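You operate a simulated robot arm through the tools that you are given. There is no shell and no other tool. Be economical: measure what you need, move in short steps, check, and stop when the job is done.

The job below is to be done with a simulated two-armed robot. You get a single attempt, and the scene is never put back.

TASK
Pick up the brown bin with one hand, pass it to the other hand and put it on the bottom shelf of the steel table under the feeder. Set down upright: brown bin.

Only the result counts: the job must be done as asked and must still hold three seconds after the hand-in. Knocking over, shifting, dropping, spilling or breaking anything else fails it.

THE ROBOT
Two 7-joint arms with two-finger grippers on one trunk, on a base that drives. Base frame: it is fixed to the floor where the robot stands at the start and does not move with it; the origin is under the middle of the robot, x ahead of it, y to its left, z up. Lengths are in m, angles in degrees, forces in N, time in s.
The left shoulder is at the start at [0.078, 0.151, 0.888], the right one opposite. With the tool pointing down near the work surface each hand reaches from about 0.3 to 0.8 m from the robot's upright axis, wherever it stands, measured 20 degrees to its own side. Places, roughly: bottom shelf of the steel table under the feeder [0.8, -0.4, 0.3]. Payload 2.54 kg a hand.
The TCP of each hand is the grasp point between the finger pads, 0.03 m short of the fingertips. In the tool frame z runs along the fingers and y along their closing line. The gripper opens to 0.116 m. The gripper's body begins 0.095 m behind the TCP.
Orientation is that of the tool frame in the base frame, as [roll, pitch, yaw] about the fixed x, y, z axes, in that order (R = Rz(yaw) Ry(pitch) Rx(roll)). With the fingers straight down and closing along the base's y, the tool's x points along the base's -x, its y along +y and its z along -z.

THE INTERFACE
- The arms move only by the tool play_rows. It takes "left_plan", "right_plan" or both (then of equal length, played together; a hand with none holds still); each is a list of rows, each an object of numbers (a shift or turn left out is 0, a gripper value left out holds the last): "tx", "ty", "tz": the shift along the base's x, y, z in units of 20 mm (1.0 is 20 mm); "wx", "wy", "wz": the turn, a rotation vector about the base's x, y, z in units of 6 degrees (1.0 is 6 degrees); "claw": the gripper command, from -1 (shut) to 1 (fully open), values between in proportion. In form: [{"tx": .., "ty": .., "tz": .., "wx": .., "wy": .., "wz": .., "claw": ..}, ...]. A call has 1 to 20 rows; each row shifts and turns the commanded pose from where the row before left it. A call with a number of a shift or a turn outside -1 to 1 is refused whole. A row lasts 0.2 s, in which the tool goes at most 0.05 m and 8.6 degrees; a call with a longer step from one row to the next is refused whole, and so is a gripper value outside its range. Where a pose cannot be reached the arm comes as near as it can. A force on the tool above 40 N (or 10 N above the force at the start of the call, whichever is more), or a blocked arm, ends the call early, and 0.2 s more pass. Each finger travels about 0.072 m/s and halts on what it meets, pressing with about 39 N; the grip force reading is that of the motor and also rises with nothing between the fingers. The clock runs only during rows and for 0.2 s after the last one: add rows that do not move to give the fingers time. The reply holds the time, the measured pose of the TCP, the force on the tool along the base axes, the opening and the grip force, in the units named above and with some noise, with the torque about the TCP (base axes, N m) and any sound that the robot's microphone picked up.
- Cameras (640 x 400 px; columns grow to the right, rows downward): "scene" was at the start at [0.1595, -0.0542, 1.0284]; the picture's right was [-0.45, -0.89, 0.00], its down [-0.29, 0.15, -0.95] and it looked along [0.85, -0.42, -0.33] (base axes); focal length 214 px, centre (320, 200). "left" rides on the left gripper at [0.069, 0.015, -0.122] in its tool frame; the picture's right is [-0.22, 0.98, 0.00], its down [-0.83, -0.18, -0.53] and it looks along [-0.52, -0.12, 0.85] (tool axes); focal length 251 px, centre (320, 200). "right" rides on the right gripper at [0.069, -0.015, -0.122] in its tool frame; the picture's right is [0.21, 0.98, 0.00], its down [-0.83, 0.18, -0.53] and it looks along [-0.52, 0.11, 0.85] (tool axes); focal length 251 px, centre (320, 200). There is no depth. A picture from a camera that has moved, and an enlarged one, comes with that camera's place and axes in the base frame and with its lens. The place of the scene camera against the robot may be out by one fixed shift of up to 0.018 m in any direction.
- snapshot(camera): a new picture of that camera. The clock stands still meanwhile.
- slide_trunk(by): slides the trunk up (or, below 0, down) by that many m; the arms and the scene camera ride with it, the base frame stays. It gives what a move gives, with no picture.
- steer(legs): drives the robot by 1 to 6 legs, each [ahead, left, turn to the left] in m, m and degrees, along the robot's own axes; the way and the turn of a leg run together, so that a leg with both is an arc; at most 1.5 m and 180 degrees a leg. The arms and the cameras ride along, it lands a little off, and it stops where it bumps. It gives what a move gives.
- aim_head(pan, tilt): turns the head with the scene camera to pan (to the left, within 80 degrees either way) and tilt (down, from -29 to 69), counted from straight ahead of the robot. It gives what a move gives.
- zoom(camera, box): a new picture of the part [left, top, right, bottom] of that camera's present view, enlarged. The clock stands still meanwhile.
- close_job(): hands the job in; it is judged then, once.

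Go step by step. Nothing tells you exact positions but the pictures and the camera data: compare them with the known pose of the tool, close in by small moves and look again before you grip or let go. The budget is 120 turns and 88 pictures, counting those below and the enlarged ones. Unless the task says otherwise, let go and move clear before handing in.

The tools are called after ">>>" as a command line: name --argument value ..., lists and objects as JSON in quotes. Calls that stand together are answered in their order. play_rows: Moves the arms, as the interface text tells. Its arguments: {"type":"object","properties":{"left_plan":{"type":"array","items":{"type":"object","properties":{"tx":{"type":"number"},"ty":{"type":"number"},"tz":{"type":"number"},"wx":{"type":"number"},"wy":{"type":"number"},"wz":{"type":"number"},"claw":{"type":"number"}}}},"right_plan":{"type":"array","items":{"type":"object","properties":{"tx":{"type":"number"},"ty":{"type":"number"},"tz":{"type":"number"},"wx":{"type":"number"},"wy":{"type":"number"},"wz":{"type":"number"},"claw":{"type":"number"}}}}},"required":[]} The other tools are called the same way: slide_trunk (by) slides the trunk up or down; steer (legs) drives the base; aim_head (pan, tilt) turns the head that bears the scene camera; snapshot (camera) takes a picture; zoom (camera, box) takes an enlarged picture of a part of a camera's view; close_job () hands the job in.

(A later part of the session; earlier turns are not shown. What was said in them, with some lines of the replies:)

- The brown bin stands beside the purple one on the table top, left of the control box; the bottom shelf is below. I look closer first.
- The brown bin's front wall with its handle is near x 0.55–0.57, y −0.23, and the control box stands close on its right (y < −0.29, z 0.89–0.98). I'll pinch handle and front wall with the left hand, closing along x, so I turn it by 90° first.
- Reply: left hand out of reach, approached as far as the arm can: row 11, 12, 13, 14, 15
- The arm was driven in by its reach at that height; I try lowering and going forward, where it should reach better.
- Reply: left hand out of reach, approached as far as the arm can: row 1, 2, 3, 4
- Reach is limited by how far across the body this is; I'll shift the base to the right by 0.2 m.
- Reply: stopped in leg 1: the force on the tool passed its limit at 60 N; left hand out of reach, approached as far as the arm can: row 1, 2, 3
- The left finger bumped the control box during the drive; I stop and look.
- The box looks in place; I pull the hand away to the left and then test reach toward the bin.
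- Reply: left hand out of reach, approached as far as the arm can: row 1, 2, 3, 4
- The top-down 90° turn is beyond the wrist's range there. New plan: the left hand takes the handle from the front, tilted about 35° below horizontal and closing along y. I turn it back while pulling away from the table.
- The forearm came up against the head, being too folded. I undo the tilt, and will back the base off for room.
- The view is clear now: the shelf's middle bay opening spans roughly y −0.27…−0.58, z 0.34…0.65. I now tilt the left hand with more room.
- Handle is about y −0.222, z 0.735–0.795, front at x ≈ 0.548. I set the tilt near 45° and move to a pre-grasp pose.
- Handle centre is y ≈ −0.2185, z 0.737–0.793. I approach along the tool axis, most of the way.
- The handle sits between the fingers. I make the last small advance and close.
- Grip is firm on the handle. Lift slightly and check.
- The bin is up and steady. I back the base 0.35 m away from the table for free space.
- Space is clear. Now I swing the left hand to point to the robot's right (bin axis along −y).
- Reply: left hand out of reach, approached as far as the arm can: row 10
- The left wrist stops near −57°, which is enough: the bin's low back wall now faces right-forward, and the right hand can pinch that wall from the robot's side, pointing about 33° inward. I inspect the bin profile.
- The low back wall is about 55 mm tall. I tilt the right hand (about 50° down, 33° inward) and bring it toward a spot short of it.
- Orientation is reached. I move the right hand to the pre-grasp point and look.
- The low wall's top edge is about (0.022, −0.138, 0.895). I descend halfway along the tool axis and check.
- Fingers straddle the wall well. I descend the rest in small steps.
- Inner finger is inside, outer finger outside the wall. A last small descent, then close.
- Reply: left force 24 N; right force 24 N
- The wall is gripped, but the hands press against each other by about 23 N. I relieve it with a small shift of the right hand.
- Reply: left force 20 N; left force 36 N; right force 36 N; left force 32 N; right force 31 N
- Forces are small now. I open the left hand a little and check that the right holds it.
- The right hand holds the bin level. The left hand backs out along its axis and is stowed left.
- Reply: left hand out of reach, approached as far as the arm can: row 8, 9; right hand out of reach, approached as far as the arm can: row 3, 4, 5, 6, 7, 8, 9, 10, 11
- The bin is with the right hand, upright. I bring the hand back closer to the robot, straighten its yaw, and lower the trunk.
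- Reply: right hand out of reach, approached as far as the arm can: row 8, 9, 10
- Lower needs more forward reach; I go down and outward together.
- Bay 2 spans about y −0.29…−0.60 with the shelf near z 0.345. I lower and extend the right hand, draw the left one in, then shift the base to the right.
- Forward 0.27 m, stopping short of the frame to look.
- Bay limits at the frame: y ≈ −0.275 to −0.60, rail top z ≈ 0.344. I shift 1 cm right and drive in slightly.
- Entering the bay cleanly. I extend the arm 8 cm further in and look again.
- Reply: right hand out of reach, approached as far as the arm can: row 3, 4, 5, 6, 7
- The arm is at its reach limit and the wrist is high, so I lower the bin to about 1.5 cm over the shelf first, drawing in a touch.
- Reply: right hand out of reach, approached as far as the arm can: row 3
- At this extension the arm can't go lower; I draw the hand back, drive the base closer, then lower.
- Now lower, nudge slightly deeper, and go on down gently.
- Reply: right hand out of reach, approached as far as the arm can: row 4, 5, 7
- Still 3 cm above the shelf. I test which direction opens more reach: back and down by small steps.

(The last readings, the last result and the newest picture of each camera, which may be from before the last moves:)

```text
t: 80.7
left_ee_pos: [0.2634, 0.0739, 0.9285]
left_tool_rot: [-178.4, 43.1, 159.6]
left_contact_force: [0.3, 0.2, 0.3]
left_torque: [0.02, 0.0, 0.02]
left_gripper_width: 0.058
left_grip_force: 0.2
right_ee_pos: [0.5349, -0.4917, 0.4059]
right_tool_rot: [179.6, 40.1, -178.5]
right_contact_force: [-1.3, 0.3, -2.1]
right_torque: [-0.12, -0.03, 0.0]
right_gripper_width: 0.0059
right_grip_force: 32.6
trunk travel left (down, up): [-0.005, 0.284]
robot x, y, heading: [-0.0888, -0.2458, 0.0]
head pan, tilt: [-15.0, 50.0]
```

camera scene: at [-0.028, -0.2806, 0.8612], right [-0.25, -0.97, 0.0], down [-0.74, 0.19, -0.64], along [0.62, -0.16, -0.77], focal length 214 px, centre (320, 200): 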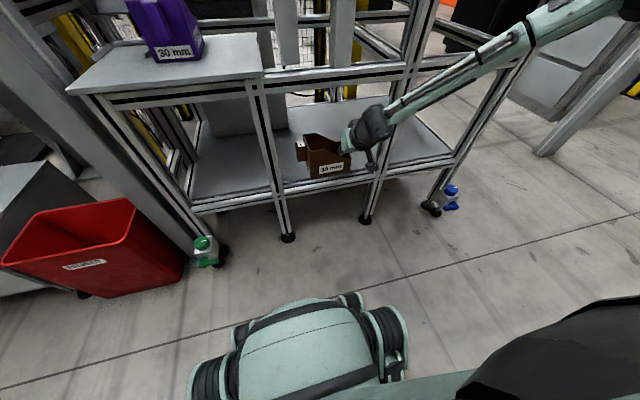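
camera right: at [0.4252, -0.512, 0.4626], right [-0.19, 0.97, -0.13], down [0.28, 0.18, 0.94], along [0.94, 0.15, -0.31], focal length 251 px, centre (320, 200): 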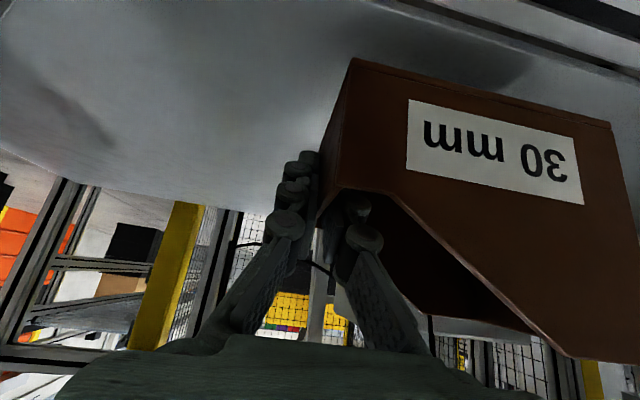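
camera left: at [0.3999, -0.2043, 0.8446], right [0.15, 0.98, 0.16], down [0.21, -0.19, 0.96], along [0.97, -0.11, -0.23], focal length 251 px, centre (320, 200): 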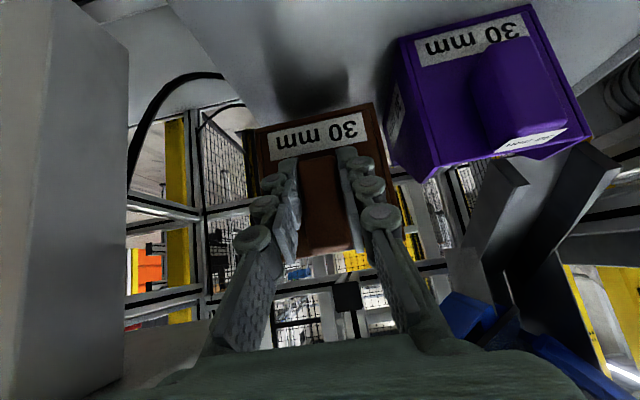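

Closer-in works. I draw back 4 cm, drive 6 cm closer, then lower.

>>> play_rows --right_plan '[{"tx": -0.7, "ty": 0.1}, {"tx": -0.7, "ty": 0.1}, {"tx": -0.6, "ty": 0.1}]'

>>> steer --legs '[[0.065, 0, 0]]'

>>> play_rows --right_plan '[{"tz": -0.2}, {"tz": -0.2}]'

>>> zoom --camera "scene" --box '[220, 60, 460, 210]'

```text
t: 81.5
left_ee_pos: [0.2635, 0.0743, 0.9293]
left_tool_rot: [-178.4, 43.1, 159.8]
left_contact_force: [-0.6, 1.4, -0.6]
left_torque: [-0.01, 0.05, 0.02]
left_gripper_width: 0.0581
left_grip_force: 0.0
right_ee_pos: [0.495, -0.4855, 0.4025]
right_tool_rot: [179.6, 40.0, -178.5]
right_contact_force: [-0.4, -1.0, -1.4]
right_torque: [-0.09, -0.07, -0.01]
right_gripper_width: 0.006
right_grip_force: 32.6
trunk travel left (down, up): [-0.005, 0.284]
robot x, y, heading: [-0.0892, -0.2513, 0.3]
head pan, tilt: [-15.0, 50.0]
```

```text
t: 82.5
left_ee_pos: [0.3302, 0.0741, 0.9285]
left_tool_rot: [-178.4, 43.1, 159.5]
left_contact_force: [0.8, -0.4, 0.4]
left_torque: [-0.02, -0.03, 0.0]
left_gripper_width: 0.058
left_grip_force: 0.0
right_ee_pos: [0.5616, -0.485, 0.4029]
right_tool_rot: [179.6, 40.1, -178.7]
right_contact_force: [0.0, -0.2, -1.4]
right_torque: [-0.12, -0.01, 0.01]
right_gripper_width: 0.006
right_grip_force: 32.9
trunk travel left (down, up): [-0.005, 0.284]
robot x, y, heading: [-0.021, -0.2479, 0.2]
head pan, tilt: [-15.0, 50.0]
```

```text
t: 83.1
left_ee_pos: [0.3302, 0.0737, 0.9297]
left_tool_rot: [-178.5, 43.1, 159.6]
left_contact_force: [1.2, 0.6, -0.2]
left_torque: [0.01, 0.02, 0.02]
left_gripper_width: 0.0582
left_grip_force: 0.0
right_ee_pos: [0.5603, -0.4864, 0.395]
right_tool_rot: [179.5, 40.1, -178.7]
right_contact_force: [-0.5, 0.5, -1.6]
right_torque: [-0.13, -0.04, 0.0]
right_gripper_width: 0.006
right_grip_force: 32.1
trunk travel left (down, up): [-0.005, 0.284]
robot x, y, heading: [-0.0214, -0.2449, 0.5]
head pan, tilt: [-15.0, 50.0]
```

```text
2.67 times, centred on (340, 135) of scene
camera zoom: at [0.1296, -0.2797, 0.8612], right [-0.25, -0.97, 0.0], down [-0.74, 0.19, -0.64], along [0.62, -0.16, -0.77], focal length 572 px, centre (267, 373)
```

zoom: 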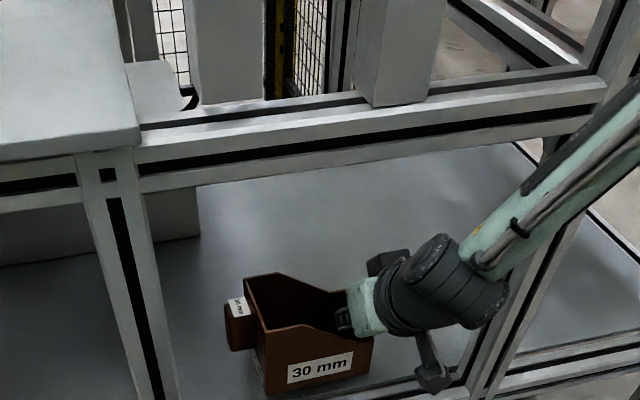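

Lower in 4 mm steps, watching the force.

>>> play_rows --right_plan '[{"tz": -0.2}, {}]'

>>> play_rows --right_plan '[{"tz": -0.2}, {}]'

>>> play_rows --right_plan '[{"tz": -0.2}, {}]'

>>> snapshot --camera "right"

```text
t: 83.7
left_ee_pos: [0.3292, 0.075, 0.9301]
left_tool_rot: [-178.5, 43.1, 159.6]
left_contact_force: [0.6, 0.9, -0.7]
left_torque: [0.01, -0.01, 0.01]
left_gripper_width: 0.058
left_grip_force: 0.1
right_ee_pos: [0.559, -0.4881, 0.3929]
right_tool_rot: [179.6, 40.1, -178.6]
right_contact_force: [-0.4, 0.2, -1.5]
right_torque: [-0.12, -0.01, 0.03]
right_gripper_width: 0.0057
right_grip_force: 32.6
right hand out of reach, approached as far as the arm can: row 1
trunk travel left (down, up): [-0.005, 0.284]
robot x, y, heading: [-0.0212, -0.2474, 0.4]
head pan, tilt: [-15.0, 50.0]
```

```text
t: 84.3
left_ee_pos: [0.33, 0.0744, 0.9299]
left_tool_rot: [-178.4, 43.0, 159.7]
left_contact_force: [0.6, 0.2, 0.0]
left_torque: [0.01, 0.01, -0.02]
left_gripper_width: 0.0582
left_grip_force: 0.2
right_ee_pos: [0.5608, -0.4909, 0.3919]
right_tool_rot: [179.6, 40.1, -178.6]
right_contact_force: [0.3, 0.2, -1.6]
right_torque: [-0.13, -0.07, -0.03]
right_gripper_width: 0.0059
right_grip_force: 32.2
right hand out of reach, approached as far as the arm can: row 1
trunk travel left (down, up): [-0.005, 0.284]
robot x, y, heading: [-0.0182, -0.2469, 0.5]
head pan, tilt: [-15.0, 50.0]
```

```text
t: 84.9
left_ee_pos: [0.329, 0.0748, 0.9295]
left_tool_rot: [-178.4, 43.1, 159.6]
left_contact_force: [-0.4, -0.1, -0.5]
left_torque: [0.0, -0.01, 0.0]
left_gripper_width: 0.0581
left_grip_force: 0.0
right_ee_pos: [0.5584, -0.4915, 0.3919]
right_tool_rot: [179.6, 40.1, -178.6]
right_contact_force: [0.1, -0.4, -1.7]
right_torque: [-0.1, -0.02, -0.01]
right_gripper_width: 0.0058
right_grip_force: 31.7
right hand out of reach, approached as far as the arm can: row 1
trunk travel left (down, up): [-0.005, 0.284]
robot x, y, heading: [-0.0212, -0.2462, 0.4]
head pan, tilt: [-15.0, 50.0]
```

```text
25 pictures are left
camera right: at [0.4283, -0.512, 0.4407], right [-0.19, 0.97, -0.13], down [0.28, 0.18, 0.94], along [0.94, 0.14, -0.31], focal length 251 px, centre (320, 200)
```

right: 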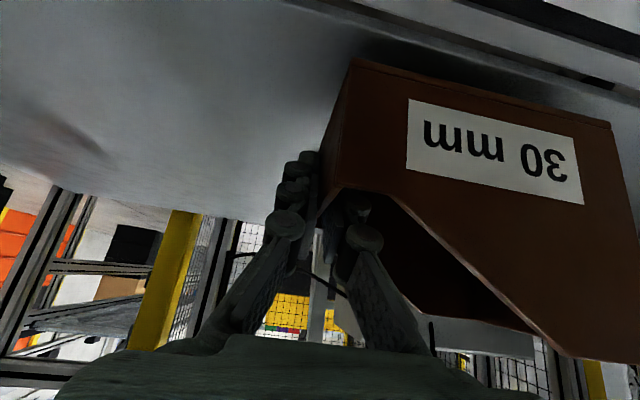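

One more round: retract slightly raised, move the base 6 cm closer (left hand drawn in), then lower.

>>> play_rows --right_plan '[{"tz": 0.6, "tx": -0.1, "ty": 0.1}, {"tx": -0.7, "ty": 0.1}, {"tx": -0.8, "ty": 0.1}, {"tx": -0.8}, {"tx": -0.8}]' --left_plan '[{"tx": -0.8}, {"tx": -0.8}, {"tx": -0.8}, {"tx": -0.8}, {}]'

>>> steer --legs '[[0.065, 0, 0]]'

>>> play_rows --right_plan '[{"tz": -0.3}, {"tz": -0.3}, {}]'

```text
t: 86.1
left_ee_pos: [0.2659, 0.0735, 0.9285]
left_tool_rot: [-178.3, 43.2, 159.7]
left_contact_force: [-0.2, -0.5, 0.2]
left_torque: [-0.01, -0.03, 0.01]
left_gripper_width: 0.0576
left_grip_force: 0.0
right_ee_pos: [0.4943, -0.483, 0.4042]
right_tool_rot: [179.7, 40.2, -178.5]
right_contact_force: [-0.3, -0.7, -0.4]
right_torque: [-0.13, -0.04, 0.03]
right_gripper_width: 0.0057
right_grip_force: 32.6
trunk travel left (down, up): [-0.005, 0.284]
robot x, y, heading: [-0.0221, -0.2479, 0.7]
head pan, tilt: [-15.0, 50.0]
```

```text
t: 87.1
left_ee_pos: [0.3276, 0.0744, 0.9281]
left_tool_rot: [-178.4, 43.1, 159.5]
left_contact_force: [1.0, -0.2, 0.8]
left_torque: [0.01, 0.0, 0.0]
left_gripper_width: 0.0582
left_grip_force: 0.0
right_ee_pos: [0.5579, -0.4841, 0.404]
right_tool_rot: [179.5, 40.1, -178.8]
right_contact_force: [0.7, -0.1, -1.8]
right_torque: [-0.09, 0.02, -0.02]
right_gripper_width: 0.006
right_grip_force: 32.3
trunk travel left (down, up): [-0.005, 0.284]
robot x, y, heading: [0.0436, -0.2493, 0.2]
head pan, tilt: [-15.0, 50.0]
```

```text
t: 87.9
left_ee_pos: [0.3287, 0.0735, 0.9284]
left_tool_rot: [-178.4, 43.1, 159.4]
left_contact_force: [-0.2, -0.2, 0.1]
left_torque: [0.04, -0.01, 0.02]
left_gripper_width: 0.0579
left_grip_force: 0.1
right_ee_pos: [0.5566, -0.4841, 0.3917]
right_tool_rot: [179.6, 40.1, -178.7]
right_contact_force: [0.1, -0.6, -1.7]
right_torque: [-0.14, -0.01, 0.0]
right_gripper_width: 0.0057
right_grip_force: 32.0
trunk travel left (down, up): [-0.005, 0.284]
robot x, y, heading: [0.0409, -0.2436, 0.2]
head pan, tilt: [-15.0, 50.0]
```

>>> play_rows --right_plan '[{"tz": -0.2}, {}]'

>>> play_rows --right_plan '[{"tz": -0.2}, {}]'

>>> snapshot --camera "right"

>>> zoom --camera "scene" --box '[220, 80, 460, 230]'

```text
t: 88.5
left_ee_pos: [0.3289, 0.0741, 0.9286]
left_tool_rot: [-178.4, 43.1, 159.5]
left_contact_force: [1.0, -1.0, 0.3]
left_torque: [-0.05, -0.02, 0.0]
left_gripper_width: 0.0578
left_grip_force: 0.0
right_ee_pos: [0.557, -0.4843, 0.3887]
right_tool_rot: [179.5, 40.1, -178.9]
right_contact_force: [0.0, -0.1, -2.0]
right_torque: [-0.13, -0.01, -0.02]
right_gripper_width: 0.0062
right_grip_force: 32.1
trunk travel left (down, up): [-0.005, 0.284]
robot x, y, heading: [0.0391, -0.2497, -0.0]
head pan, tilt: [-15.0, 50.0]
```

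```text
t: 89.1
left_ee_pos: [0.3288, 0.0729, 0.9299]
left_tool_rot: [-178.4, 43.2, 159.5]
left_contact_force: [-0.3, 0.5, 0.1]
left_torque: [-0.01, 0.02, -0.02]
left_gripper_width: 0.0581
left_grip_force: 0.1
right_ee_pos: [0.5559, -0.4853, 0.3877]
right_tool_rot: [179.7, 40.1, -178.8]
right_contact_force: [-1.2, 0.2, -1.1]
right_torque: [-0.12, -0.01, 0.02]
right_gripper_width: 0.0058
right_grip_force: 32.3
right hand out of reach, approached as far as the arm can: row 1
trunk travel left (down, up): [-0.005, 0.284]
robot x, y, heading: [0.0396, -0.2501, 0.4]
head pan, tilt: [-15.0, 50.0]
```

```text
24 pictures are left
camera right: at [0.425, -0.5055, 0.436], right [-0.19, 0.97, -0.13], down [0.28, 0.18, 0.94], along [0.94, 0.14, -0.31], focal length 251 px, centre (320, 200)
```

right: 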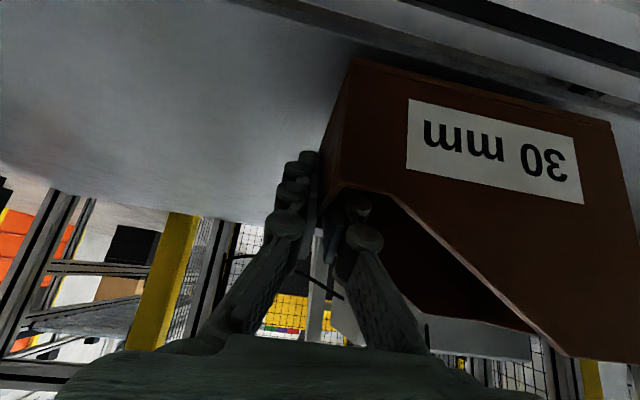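

```text
2.67 times, centred on (340, 155) of scene
camera zoom: at [0.1914, -0.2795, 0.8612], right [-0.25, -0.97, 0.0], down [-0.74, 0.19, -0.64], along [0.62, -0.16, -0.77], focal length 572 px, centre (267, 320)
```

zoom: 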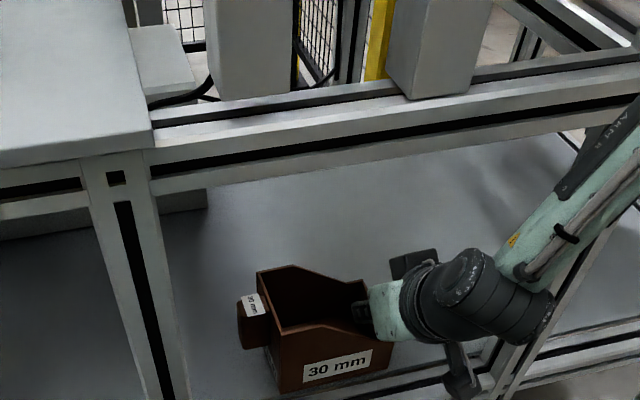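

The shelf plate seems lower (about z 0.325), so 2 cm remain. The wrist limit seems tied to yaw, so I try turning the hand slightly inward and lowering.

>>> play_rows --right_plan '[{"tz": 0.2, "tx": 0.3}, {"wz": 0.5, "tx": 0.2}, {"wz": 0.5}, {"tz": -0.3}, {"tz": -0.3}, {"tz": -0.3}]'

```text
t: 90.5
left_ee_pos: [0.3285, 0.0737, 0.9303]
left_tool_rot: [-178.4, 43.1, 159.4]
left_contact_force: [0.3, -0.1, 0.6]
left_torque: [0.02, -0.01, -0.01]
left_gripper_width: 0.0581
left_grip_force: 0.2
right_ee_pos: [0.5674, -0.4887, 0.3779]
right_tool_rot: [179.5, 40.0, -172.7]
right_contact_force: [0.3, -0.6, -1.4]
right_torque: [-0.12, 0.01, 0.02]
right_gripper_width: 0.0062
right_grip_force: 32.3
right hand out of reach, approached as far as the arm can: row 6
trunk travel left (down, up): [-0.005, 0.284]
robot x, y, heading: [0.0405, -0.2483, 0.4]
head pan, tilt: [-15.0, 50.0]
```

That helped by 1 cm. A bit more turn, slightly deeper, then the last 5 mm of trunk travel.

>>> play_rows --right_plan '[{"tz": 0.2, "tx": 0.4}, {"wz": 0.5, "tx": 0.3}, {"wz": 0.5, "tx": 0.2}, {"wz": 0.3}, {"tz": -0.3}, {"tz": -0.3}]'

>>> snapshot --camera "right"

>>> zoom --camera "scene" --box '[220, 80, 460, 230]'

```text
t: 91.9
left_ee_pos: [0.3278, 0.0729, 0.9287]
left_tool_rot: [-178.3, 43.1, 159.5]
left_contact_force: [0.1, 0.2, -0.4]
left_torque: [0.0, -0.03, 0.02]
left_gripper_width: 0.0581
left_grip_force: 0.1
right_ee_pos: [0.583, -0.4907, 0.3708]
right_tool_rot: [179.5, 40.0, -164.9]
right_contact_force: [0.6, 0.7, -1.0]
right_torque: [-0.09, -0.06, 0.02]
right_gripper_width: 0.006
right_grip_force: 32.3
trunk travel left (down, up): [-0.005, 0.284]
robot x, y, heading: [0.0397, -0.2466, 0.2]
head pan, tilt: [-15.0, 50.0]
```

```text
22 pictures are left
camera right: at [0.461, -0.5405, 0.4203], right [-0.42, 0.9, -0.13], down [0.23, 0.25, 0.94], along [0.88, 0.36, -0.31], focal length 251 px, centre (320, 200)
```

right: 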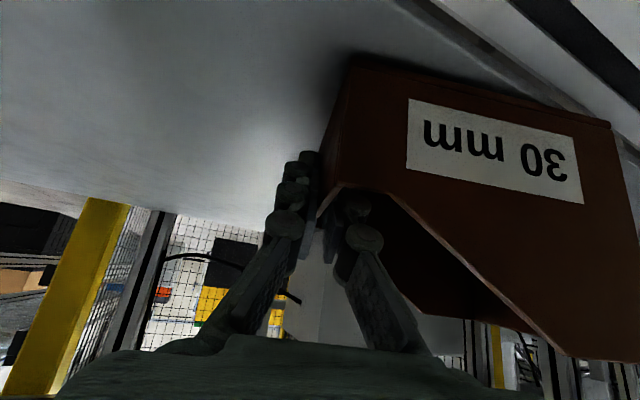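

```text
2.67 times, centred on (340, 155) of scene
camera zoom: at [0.1914, -0.2795, 0.8612], right [-0.25, -0.97, 0.0], down [-0.74, 0.19, -0.64], along [0.62, -0.16, -0.77], focal length 572 px, centre (267, 320)
```

zoom: 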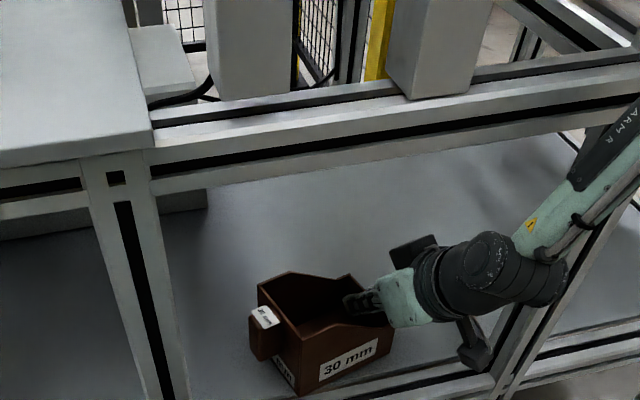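

Close to the plate now. A few mm deeper, then down in small steps watching the force.

>>> play_rows --right_plan '[{"tx": 0.4}, {"tz": -0.2}, {}]'

>>> play_rows --right_plan '[{"tz": -0.2}, {}]'

>>> slide_trunk --by -0.005

```text
t: 92.7
left_ee_pos: [0.3285, 0.0735, 0.9287]
left_tool_rot: [-178.2, 43.1, 159.5]
left_contact_force: [0.1, 0.1, 0.6]
left_torque: [0.0, 0.01, 0.0]
left_gripper_width: 0.058
left_grip_force: 0.0
right_ee_pos: [0.5914, -0.4896, 0.3732]
right_tool_rot: [179.7, 40.1, -164.9]
right_contact_force: [0.6, 0.1, -2.0]
right_torque: [-0.1, -0.05, -0.01]
right_gripper_width: 0.0059
right_grip_force: 32.9
right hand out of reach, approached as far as the arm can: row 2
trunk travel left (down, up): [-0.005, 0.284]
robot x, y, heading: [0.0362, -0.247, 0.1]
head pan, tilt: [-15.0, 50.0]
```

```text
t: 93.3
left_ee_pos: [0.3278, 0.0735, 0.9293]
left_tool_rot: [-178.4, 43.1, 159.5]
left_contact_force: [-1.2, 0.1, 0.5]
left_torque: [0.03, 0.02, 0.0]
left_gripper_width: 0.058
left_grip_force: 0.0
right_ee_pos: [0.5907, -0.4894, 0.3716]
right_tool_rot: [179.5, 40.1, -164.9]
right_contact_force: [0.1, 0.0, -1.7]
right_torque: [-0.11, -0.07, -0.01]
right_gripper_width: 0.0062
right_grip_force: 32.3
right hand out of reach, approached as far as the arm can: row 1
trunk travel left (down, up): [-0.005, 0.284]
robot x, y, heading: [0.0409, -0.2465, 0.1]
head pan, tilt: [-15.0, 50.0]
```

```text
t: 93.8
left_ee_pos: [0.3282, 0.0734, 0.924]
left_tool_rot: [-178.3, 43.1, 159.5]
left_contact_force: [0.7, 0.4, 0.1]
left_torque: [-0.02, -0.01, 0.02]
left_gripper_width: 0.0582
left_grip_force: 0.0
right_ee_pos: [0.5928, -0.4895, 0.3684]
right_tool_rot: [179.7, 40.2, -164.8]
right_contact_force: [-0.1, -0.4, 2.9]
right_torque: [0.01, -0.15, -0.02]
right_gripper_width: 0.0062
right_grip_force: 31.9
trunk travel left (down, up): [0.0, 0.289]
robot x, y, heading: [0.0417, -0.2462, 0.2]
head pan, tilt: [-15.0, 50.0]
```

Contact: the vertical force went from −1.7 to +2.9 N as the bin met the shelf. I check the pictures before letting go.

>>> snapshot --camera "right"

>>> zoom --camera "scene" --box '[260, 140, 420, 240]'

```text
20 pictures are left
camera right: at [0.469, -0.5401, 0.4171], right [-0.42, 0.9, -0.13], down [0.23, 0.25, 0.94], along [0.88, 0.36, -0.31], focal length 251 px, centre (320, 200)
```

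right: 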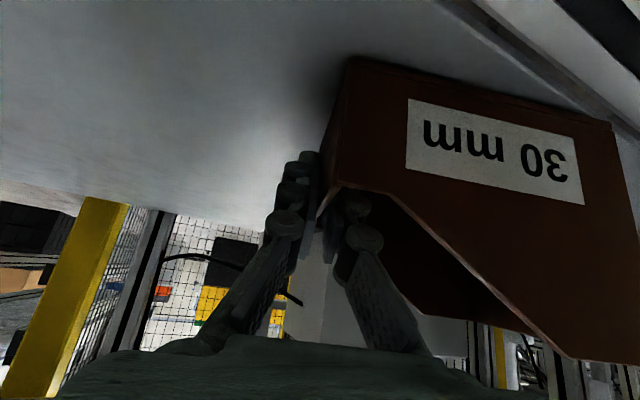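

```text
4.00 times, centred on (340, 190) of scene
camera zoom: at [0.1912, -0.2794, 0.8563], right [-0.25, -0.97, 0.0], down [-0.74, 0.19, -0.64], along [0.62, -0.16, -0.77], focal length 858 px, centre (240, 240)
```

zoom: 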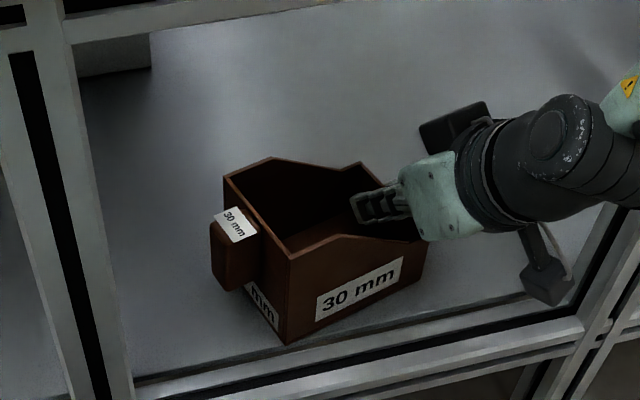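

The bin sits on the plate inside the rail. I open the right hand gently to about 45 mm and watch.

>>> play_rows --right_plan '[{"claw": -0.8}, {"claw": -0.6}, {"claw": -0.4}, {"claw": -0.25}, {}, {}]'

>>> snapshot --camera "right"

>>> zoom --camera "scene" --box '[260, 140, 420, 240]'

```text
t: 95.2
left_ee_pos: [0.3283, 0.0741, 0.9232]
left_tool_rot: [-178.4, 43.1, 159.5]
left_contact_force: [-0.1, 1.0, -0.1]
left_torque: [-0.01, 0.01, -0.04]
left_gripper_width: 0.0582
left_grip_force: 0.0
right_ee_pos: [0.5913, -0.4896, 0.3667]
right_tool_rot: [179.5, 40.1, -164.8]
right_contact_force: [-0.5, 0.3, 0.6]
right_torque: [0.01, 0.02, 0.01]
right_gripper_width: 0.0437
right_grip_force: 0.1
trunk travel left (down, up): [0.0, 0.289]
robot x, y, heading: [0.0389, -0.2483, 0.4]
head pan, tilt: [-15.0, 50.0]
```

```text
18 pictures are left
camera right: at [0.4686, -0.5402, 0.4166], right [-0.42, 0.9, -0.13], down [0.23, 0.25, 0.94], along [0.88, 0.36, -0.31], focal length 251 px, centre (320, 200)
```

right: 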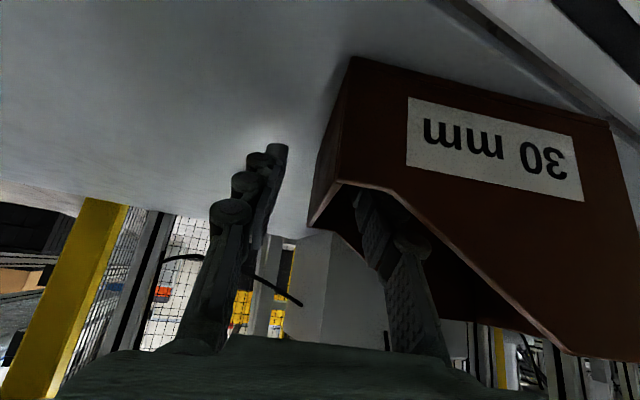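

```text
4.00 times, centred on (340, 190) of scene
camera zoom: at [0.1913, -0.2795, 0.8562], right [-0.25, -0.97, 0.0], down [-0.74, 0.19, -0.64], along [0.62, -0.16, -0.77], focal length 858 px, centre (240, 240)
```

zoom: 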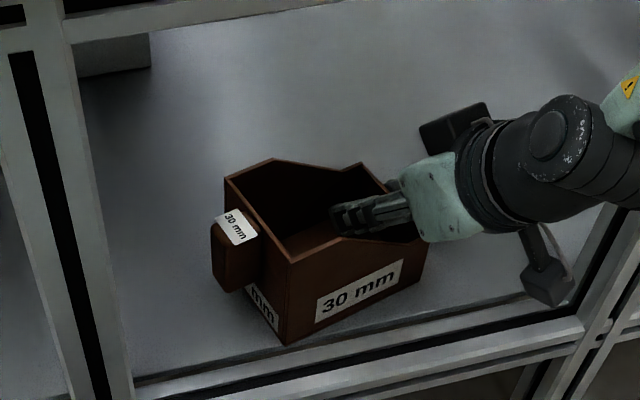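

The bin stands by itself, level. I withdraw along the tool axis in small steps.

>>> play_rows --right_plan '[{"tx": -0.28, "ty": -0.2, "tz": 0.38}, {"tx": -0.31, "ty": -0.1, "tz": 0.38}, {"tx": -0.31, "ty": -0.08, "tz": 0.38}, {"tx": -0.31, "ty": -0.08, "tz": 0.38}]'

>>> snapshot --camera "right"

>>> zoom --camera "scene" --box '[230, 100, 470, 250]'

```text
t: 96.2
left_ee_pos: [0.3296, 0.0734, 0.923]
left_tool_rot: [-178.3, 43.0, 159.5]
left_contact_force: [0.6, 0.6, 0.8]
left_torque: [-0.02, -0.05, 0.02]
left_gripper_width: 0.0579
left_grip_force: 0.0
right_ee_pos: [0.5656, -0.499, 0.3984]
right_tool_rot: [179.7, 40.1, -164.9]
right_contact_force: [-1.0, 0.1, -0.3]
right_torque: [-0.01, 0.0, -0.02]
right_gripper_width: 0.0436
right_grip_force: 0.1
trunk travel left (down, up): [0.0, 0.289]
robot x, y, heading: [0.0398, -0.2478, 0.3]
head pan, tilt: [-15.0, 50.0]
```

```text
16 pictures are left
camera right: at [0.4424, -0.5495, 0.4474], right [-0.42, 0.9, -0.13], down [0.23, 0.25, 0.94], along [0.88, 0.36, -0.31], focal length 251 px, centre (320, 200)
```

right: 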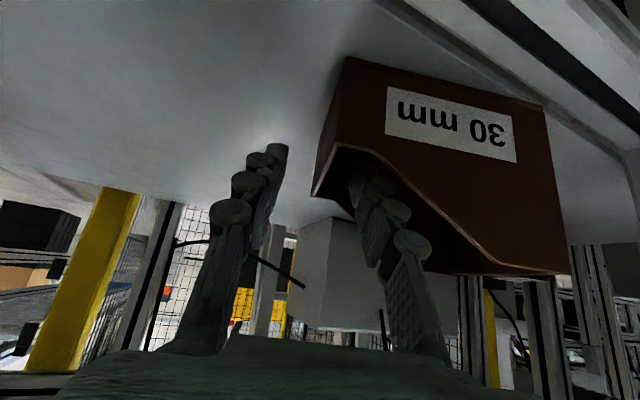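

```text
2.67 times, centred on (350, 175) of scene
camera zoom: at [0.1914, -0.2794, 0.8562], right [-0.25, -0.97, 0.0], down [-0.74, 0.19, -0.64], along [0.62, -0.16, -0.77], focal length 572 px, centre (240, 267)
```

zoom: 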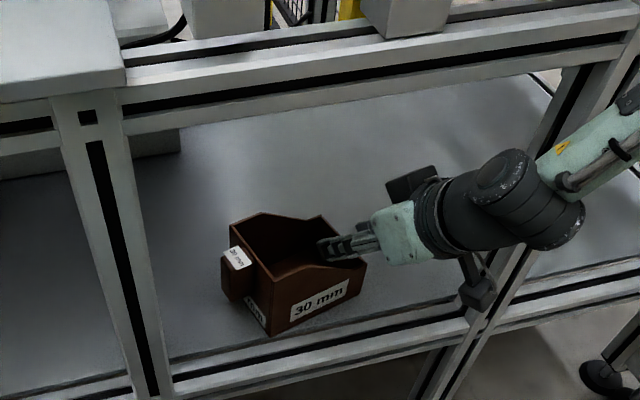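

Clear so far and the bin did not move. I continue out, without drifting toward the right post.

>>> play_rows --right_plan '[{"tx": -0.33, "tz": 0.38}, {"tx": -0.33, "tz": 0.38}, {"tx": -0.33, "tz": 0.38}, {"tx": -0.33, "tz": 0.38}, {"tx": -0.33, "tz": 0.38}, {"tx": -0.33, "tz": 0.38}]'

>>> snapshot --camera "right"

>>> zoom --camera "scene" --box '[230, 100, 470, 250]'

```text
t: 97.7
left_ee_pos: [0.3284, 0.0746, 0.924]
left_tool_rot: [-178.4, 43.0, 159.6]
left_contact_force: [-0.4, -0.1, -0.5]
left_torque: [-0.03, -0.01, 0.02]
left_gripper_width: 0.0581
left_grip_force: 0.0
right_ee_pos: [0.5252, -0.4995, 0.4438]
right_tool_rot: [179.6, 40.1, -164.8]
right_contact_force: [0.7, -0.1, -0.3]
right_torque: [0.02, 0.04, 0.01]
right_gripper_width: 0.0437
right_grip_force: 0.1
trunk travel left (down, up): [0.0, 0.289]
robot x, y, heading: [0.0428, -0.2459, 0.5]
head pan, tilt: [-15.0, 50.0]
```

```text
14 pictures are left
camera right: at [0.4032, -0.5501, 0.492], right [-0.42, 0.9, -0.13], down [0.23, 0.25, 0.94], along [0.88, 0.36, -0.31], focal length 251 px, centre (320, 200)
```

right: 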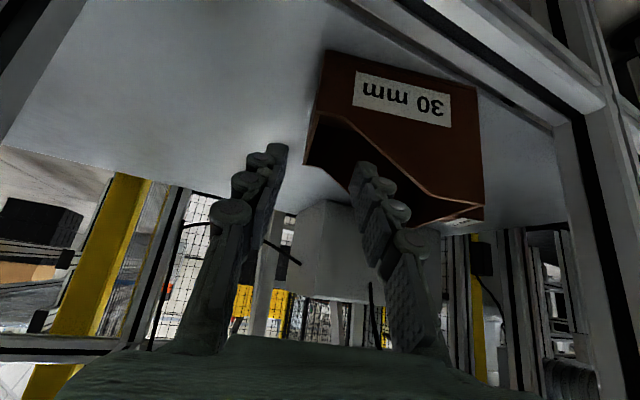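

```text
2.67 times, centred on (350, 175) of scene
camera zoom: at [0.1914, -0.2795, 0.8562], right [-0.25, -0.97, 0.0], down [-0.74, 0.19, -0.64], along [0.62, -0.16, -0.77], focal length 572 px, centre (240, 267)
```

zoom: 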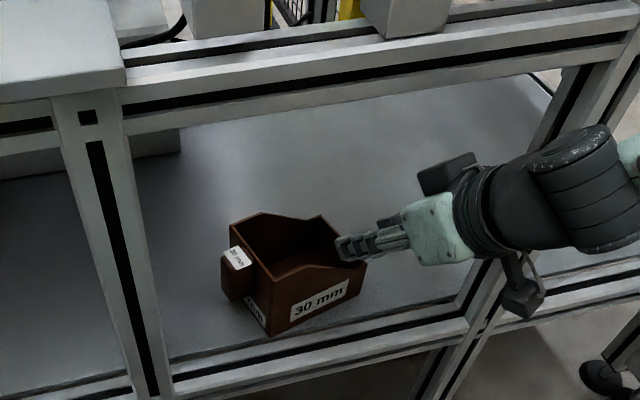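

The hand is above the bin walls. I back the base straight out.

>>> steer --legs '[[-0.25, 0, 0]]'

>>> aim_head --pan -10 --tilt 30

>>> snapshot --camera "scene"

>>> zoom --camera "scene" --box '[200, 80, 440, 230]'

```text
t: 99.4
left_ee_pos: [0.085, 0.0727, 0.9235]
left_tool_rot: [-178.5, 43.1, 159.7]
left_contact_force: [0.0, -0.3, -0.7]
left_torque: [0.02, -0.02, 0.0]
left_gripper_width: 0.0582
left_grip_force: 0.2
right_ee_pos: [0.2843, -0.5002, 0.4436]
right_tool_rot: [179.7, 40.0, -164.7]
right_contact_force: [-0.4, -1.2, 0.0]
right_torque: [-0.01, 0.0, -0.02]
right_gripper_width: 0.0433
right_grip_force: 0.1
trunk travel left (down, up): [0.0, 0.289]
robot x, y, heading: [-0.202, -0.2473, 0.6]
head pan, tilt: [-15.0, 50.0]
```

```text
t: 100.3
left_ee_pos: [0.0842, 0.073, 0.9245]
left_tool_rot: [-178.4, 43.0, 159.7]
left_contact_force: [0.9, 1.0, -0.1]
left_torque: [0.01, -0.03, -0.03]
left_gripper_width: 0.0581
left_grip_force: 0.1
right_ee_pos: [0.2849, -0.5006, 0.4433]
right_tool_rot: [179.6, 40.1, -164.7]
right_contact_force: [-0.3, 0.4, 0.3]
right_torque: [0.02, -0.03, -0.02]
right_gripper_width: 0.0436
right_grip_force: 0.0
trunk travel left (down, up): [0.0, 0.289]
robot x, y, heading: [-0.1981, -0.2513, 0.6]
head pan, tilt: [-10.0, 30.0]
```

```text
12 pictures are left
camera scene: at [-0.0369, -0.2763, 0.8857], right [-0.17, -0.99, 0.0], down [-0.49, 0.08, -0.87], along [0.85, -0.14, -0.5], focal length 214 px, centre (320, 200)
```

scene: 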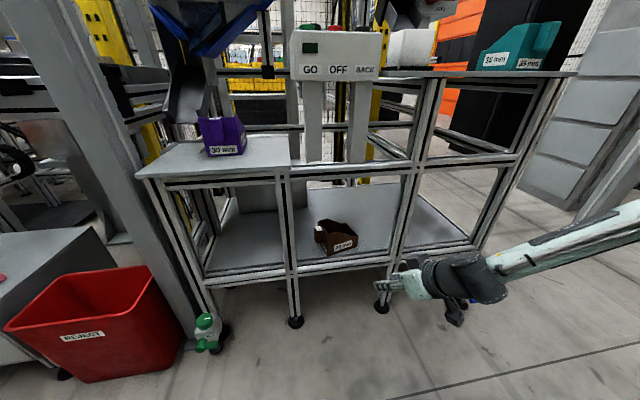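

```text
2.67 times, centred on (320, 155) of scene
camera zoom: at [-0.0369, -0.2763, 0.8857], right [-0.17, -0.99, 0.0], down [-0.49, 0.08, -0.87], along [0.85, -0.14, -0.5], focal length 572 px, centre (320, 320)
```

zoom: 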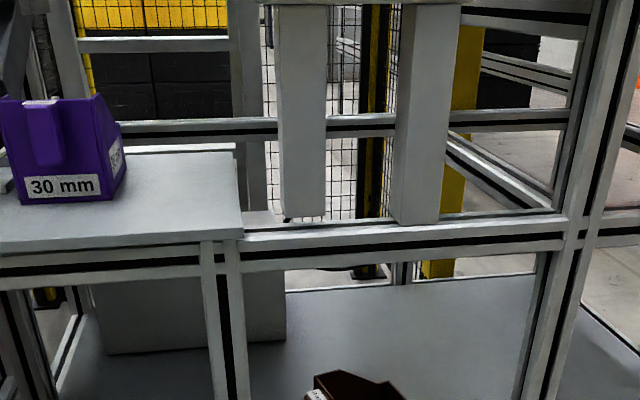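

The brown bin stands upright on the bottom shelf, the purple bin and control box are in place, and both hands are clear, so I hand in.

>>> close_job

```text
The job is handed in.
```

The brown bin is standing upright on the bottom shelf of the steel table under the feeder. The left hand picked it up and passed it to the right hand in mid-air, and the right hand set it down.

While I was driving the base early on, a left finger hit the control box hard enough to stop the drive (60 N). The box looked unmoved in the pictures afterwards. Nothing else appeared shifted, and both hands were clear when I handed in.
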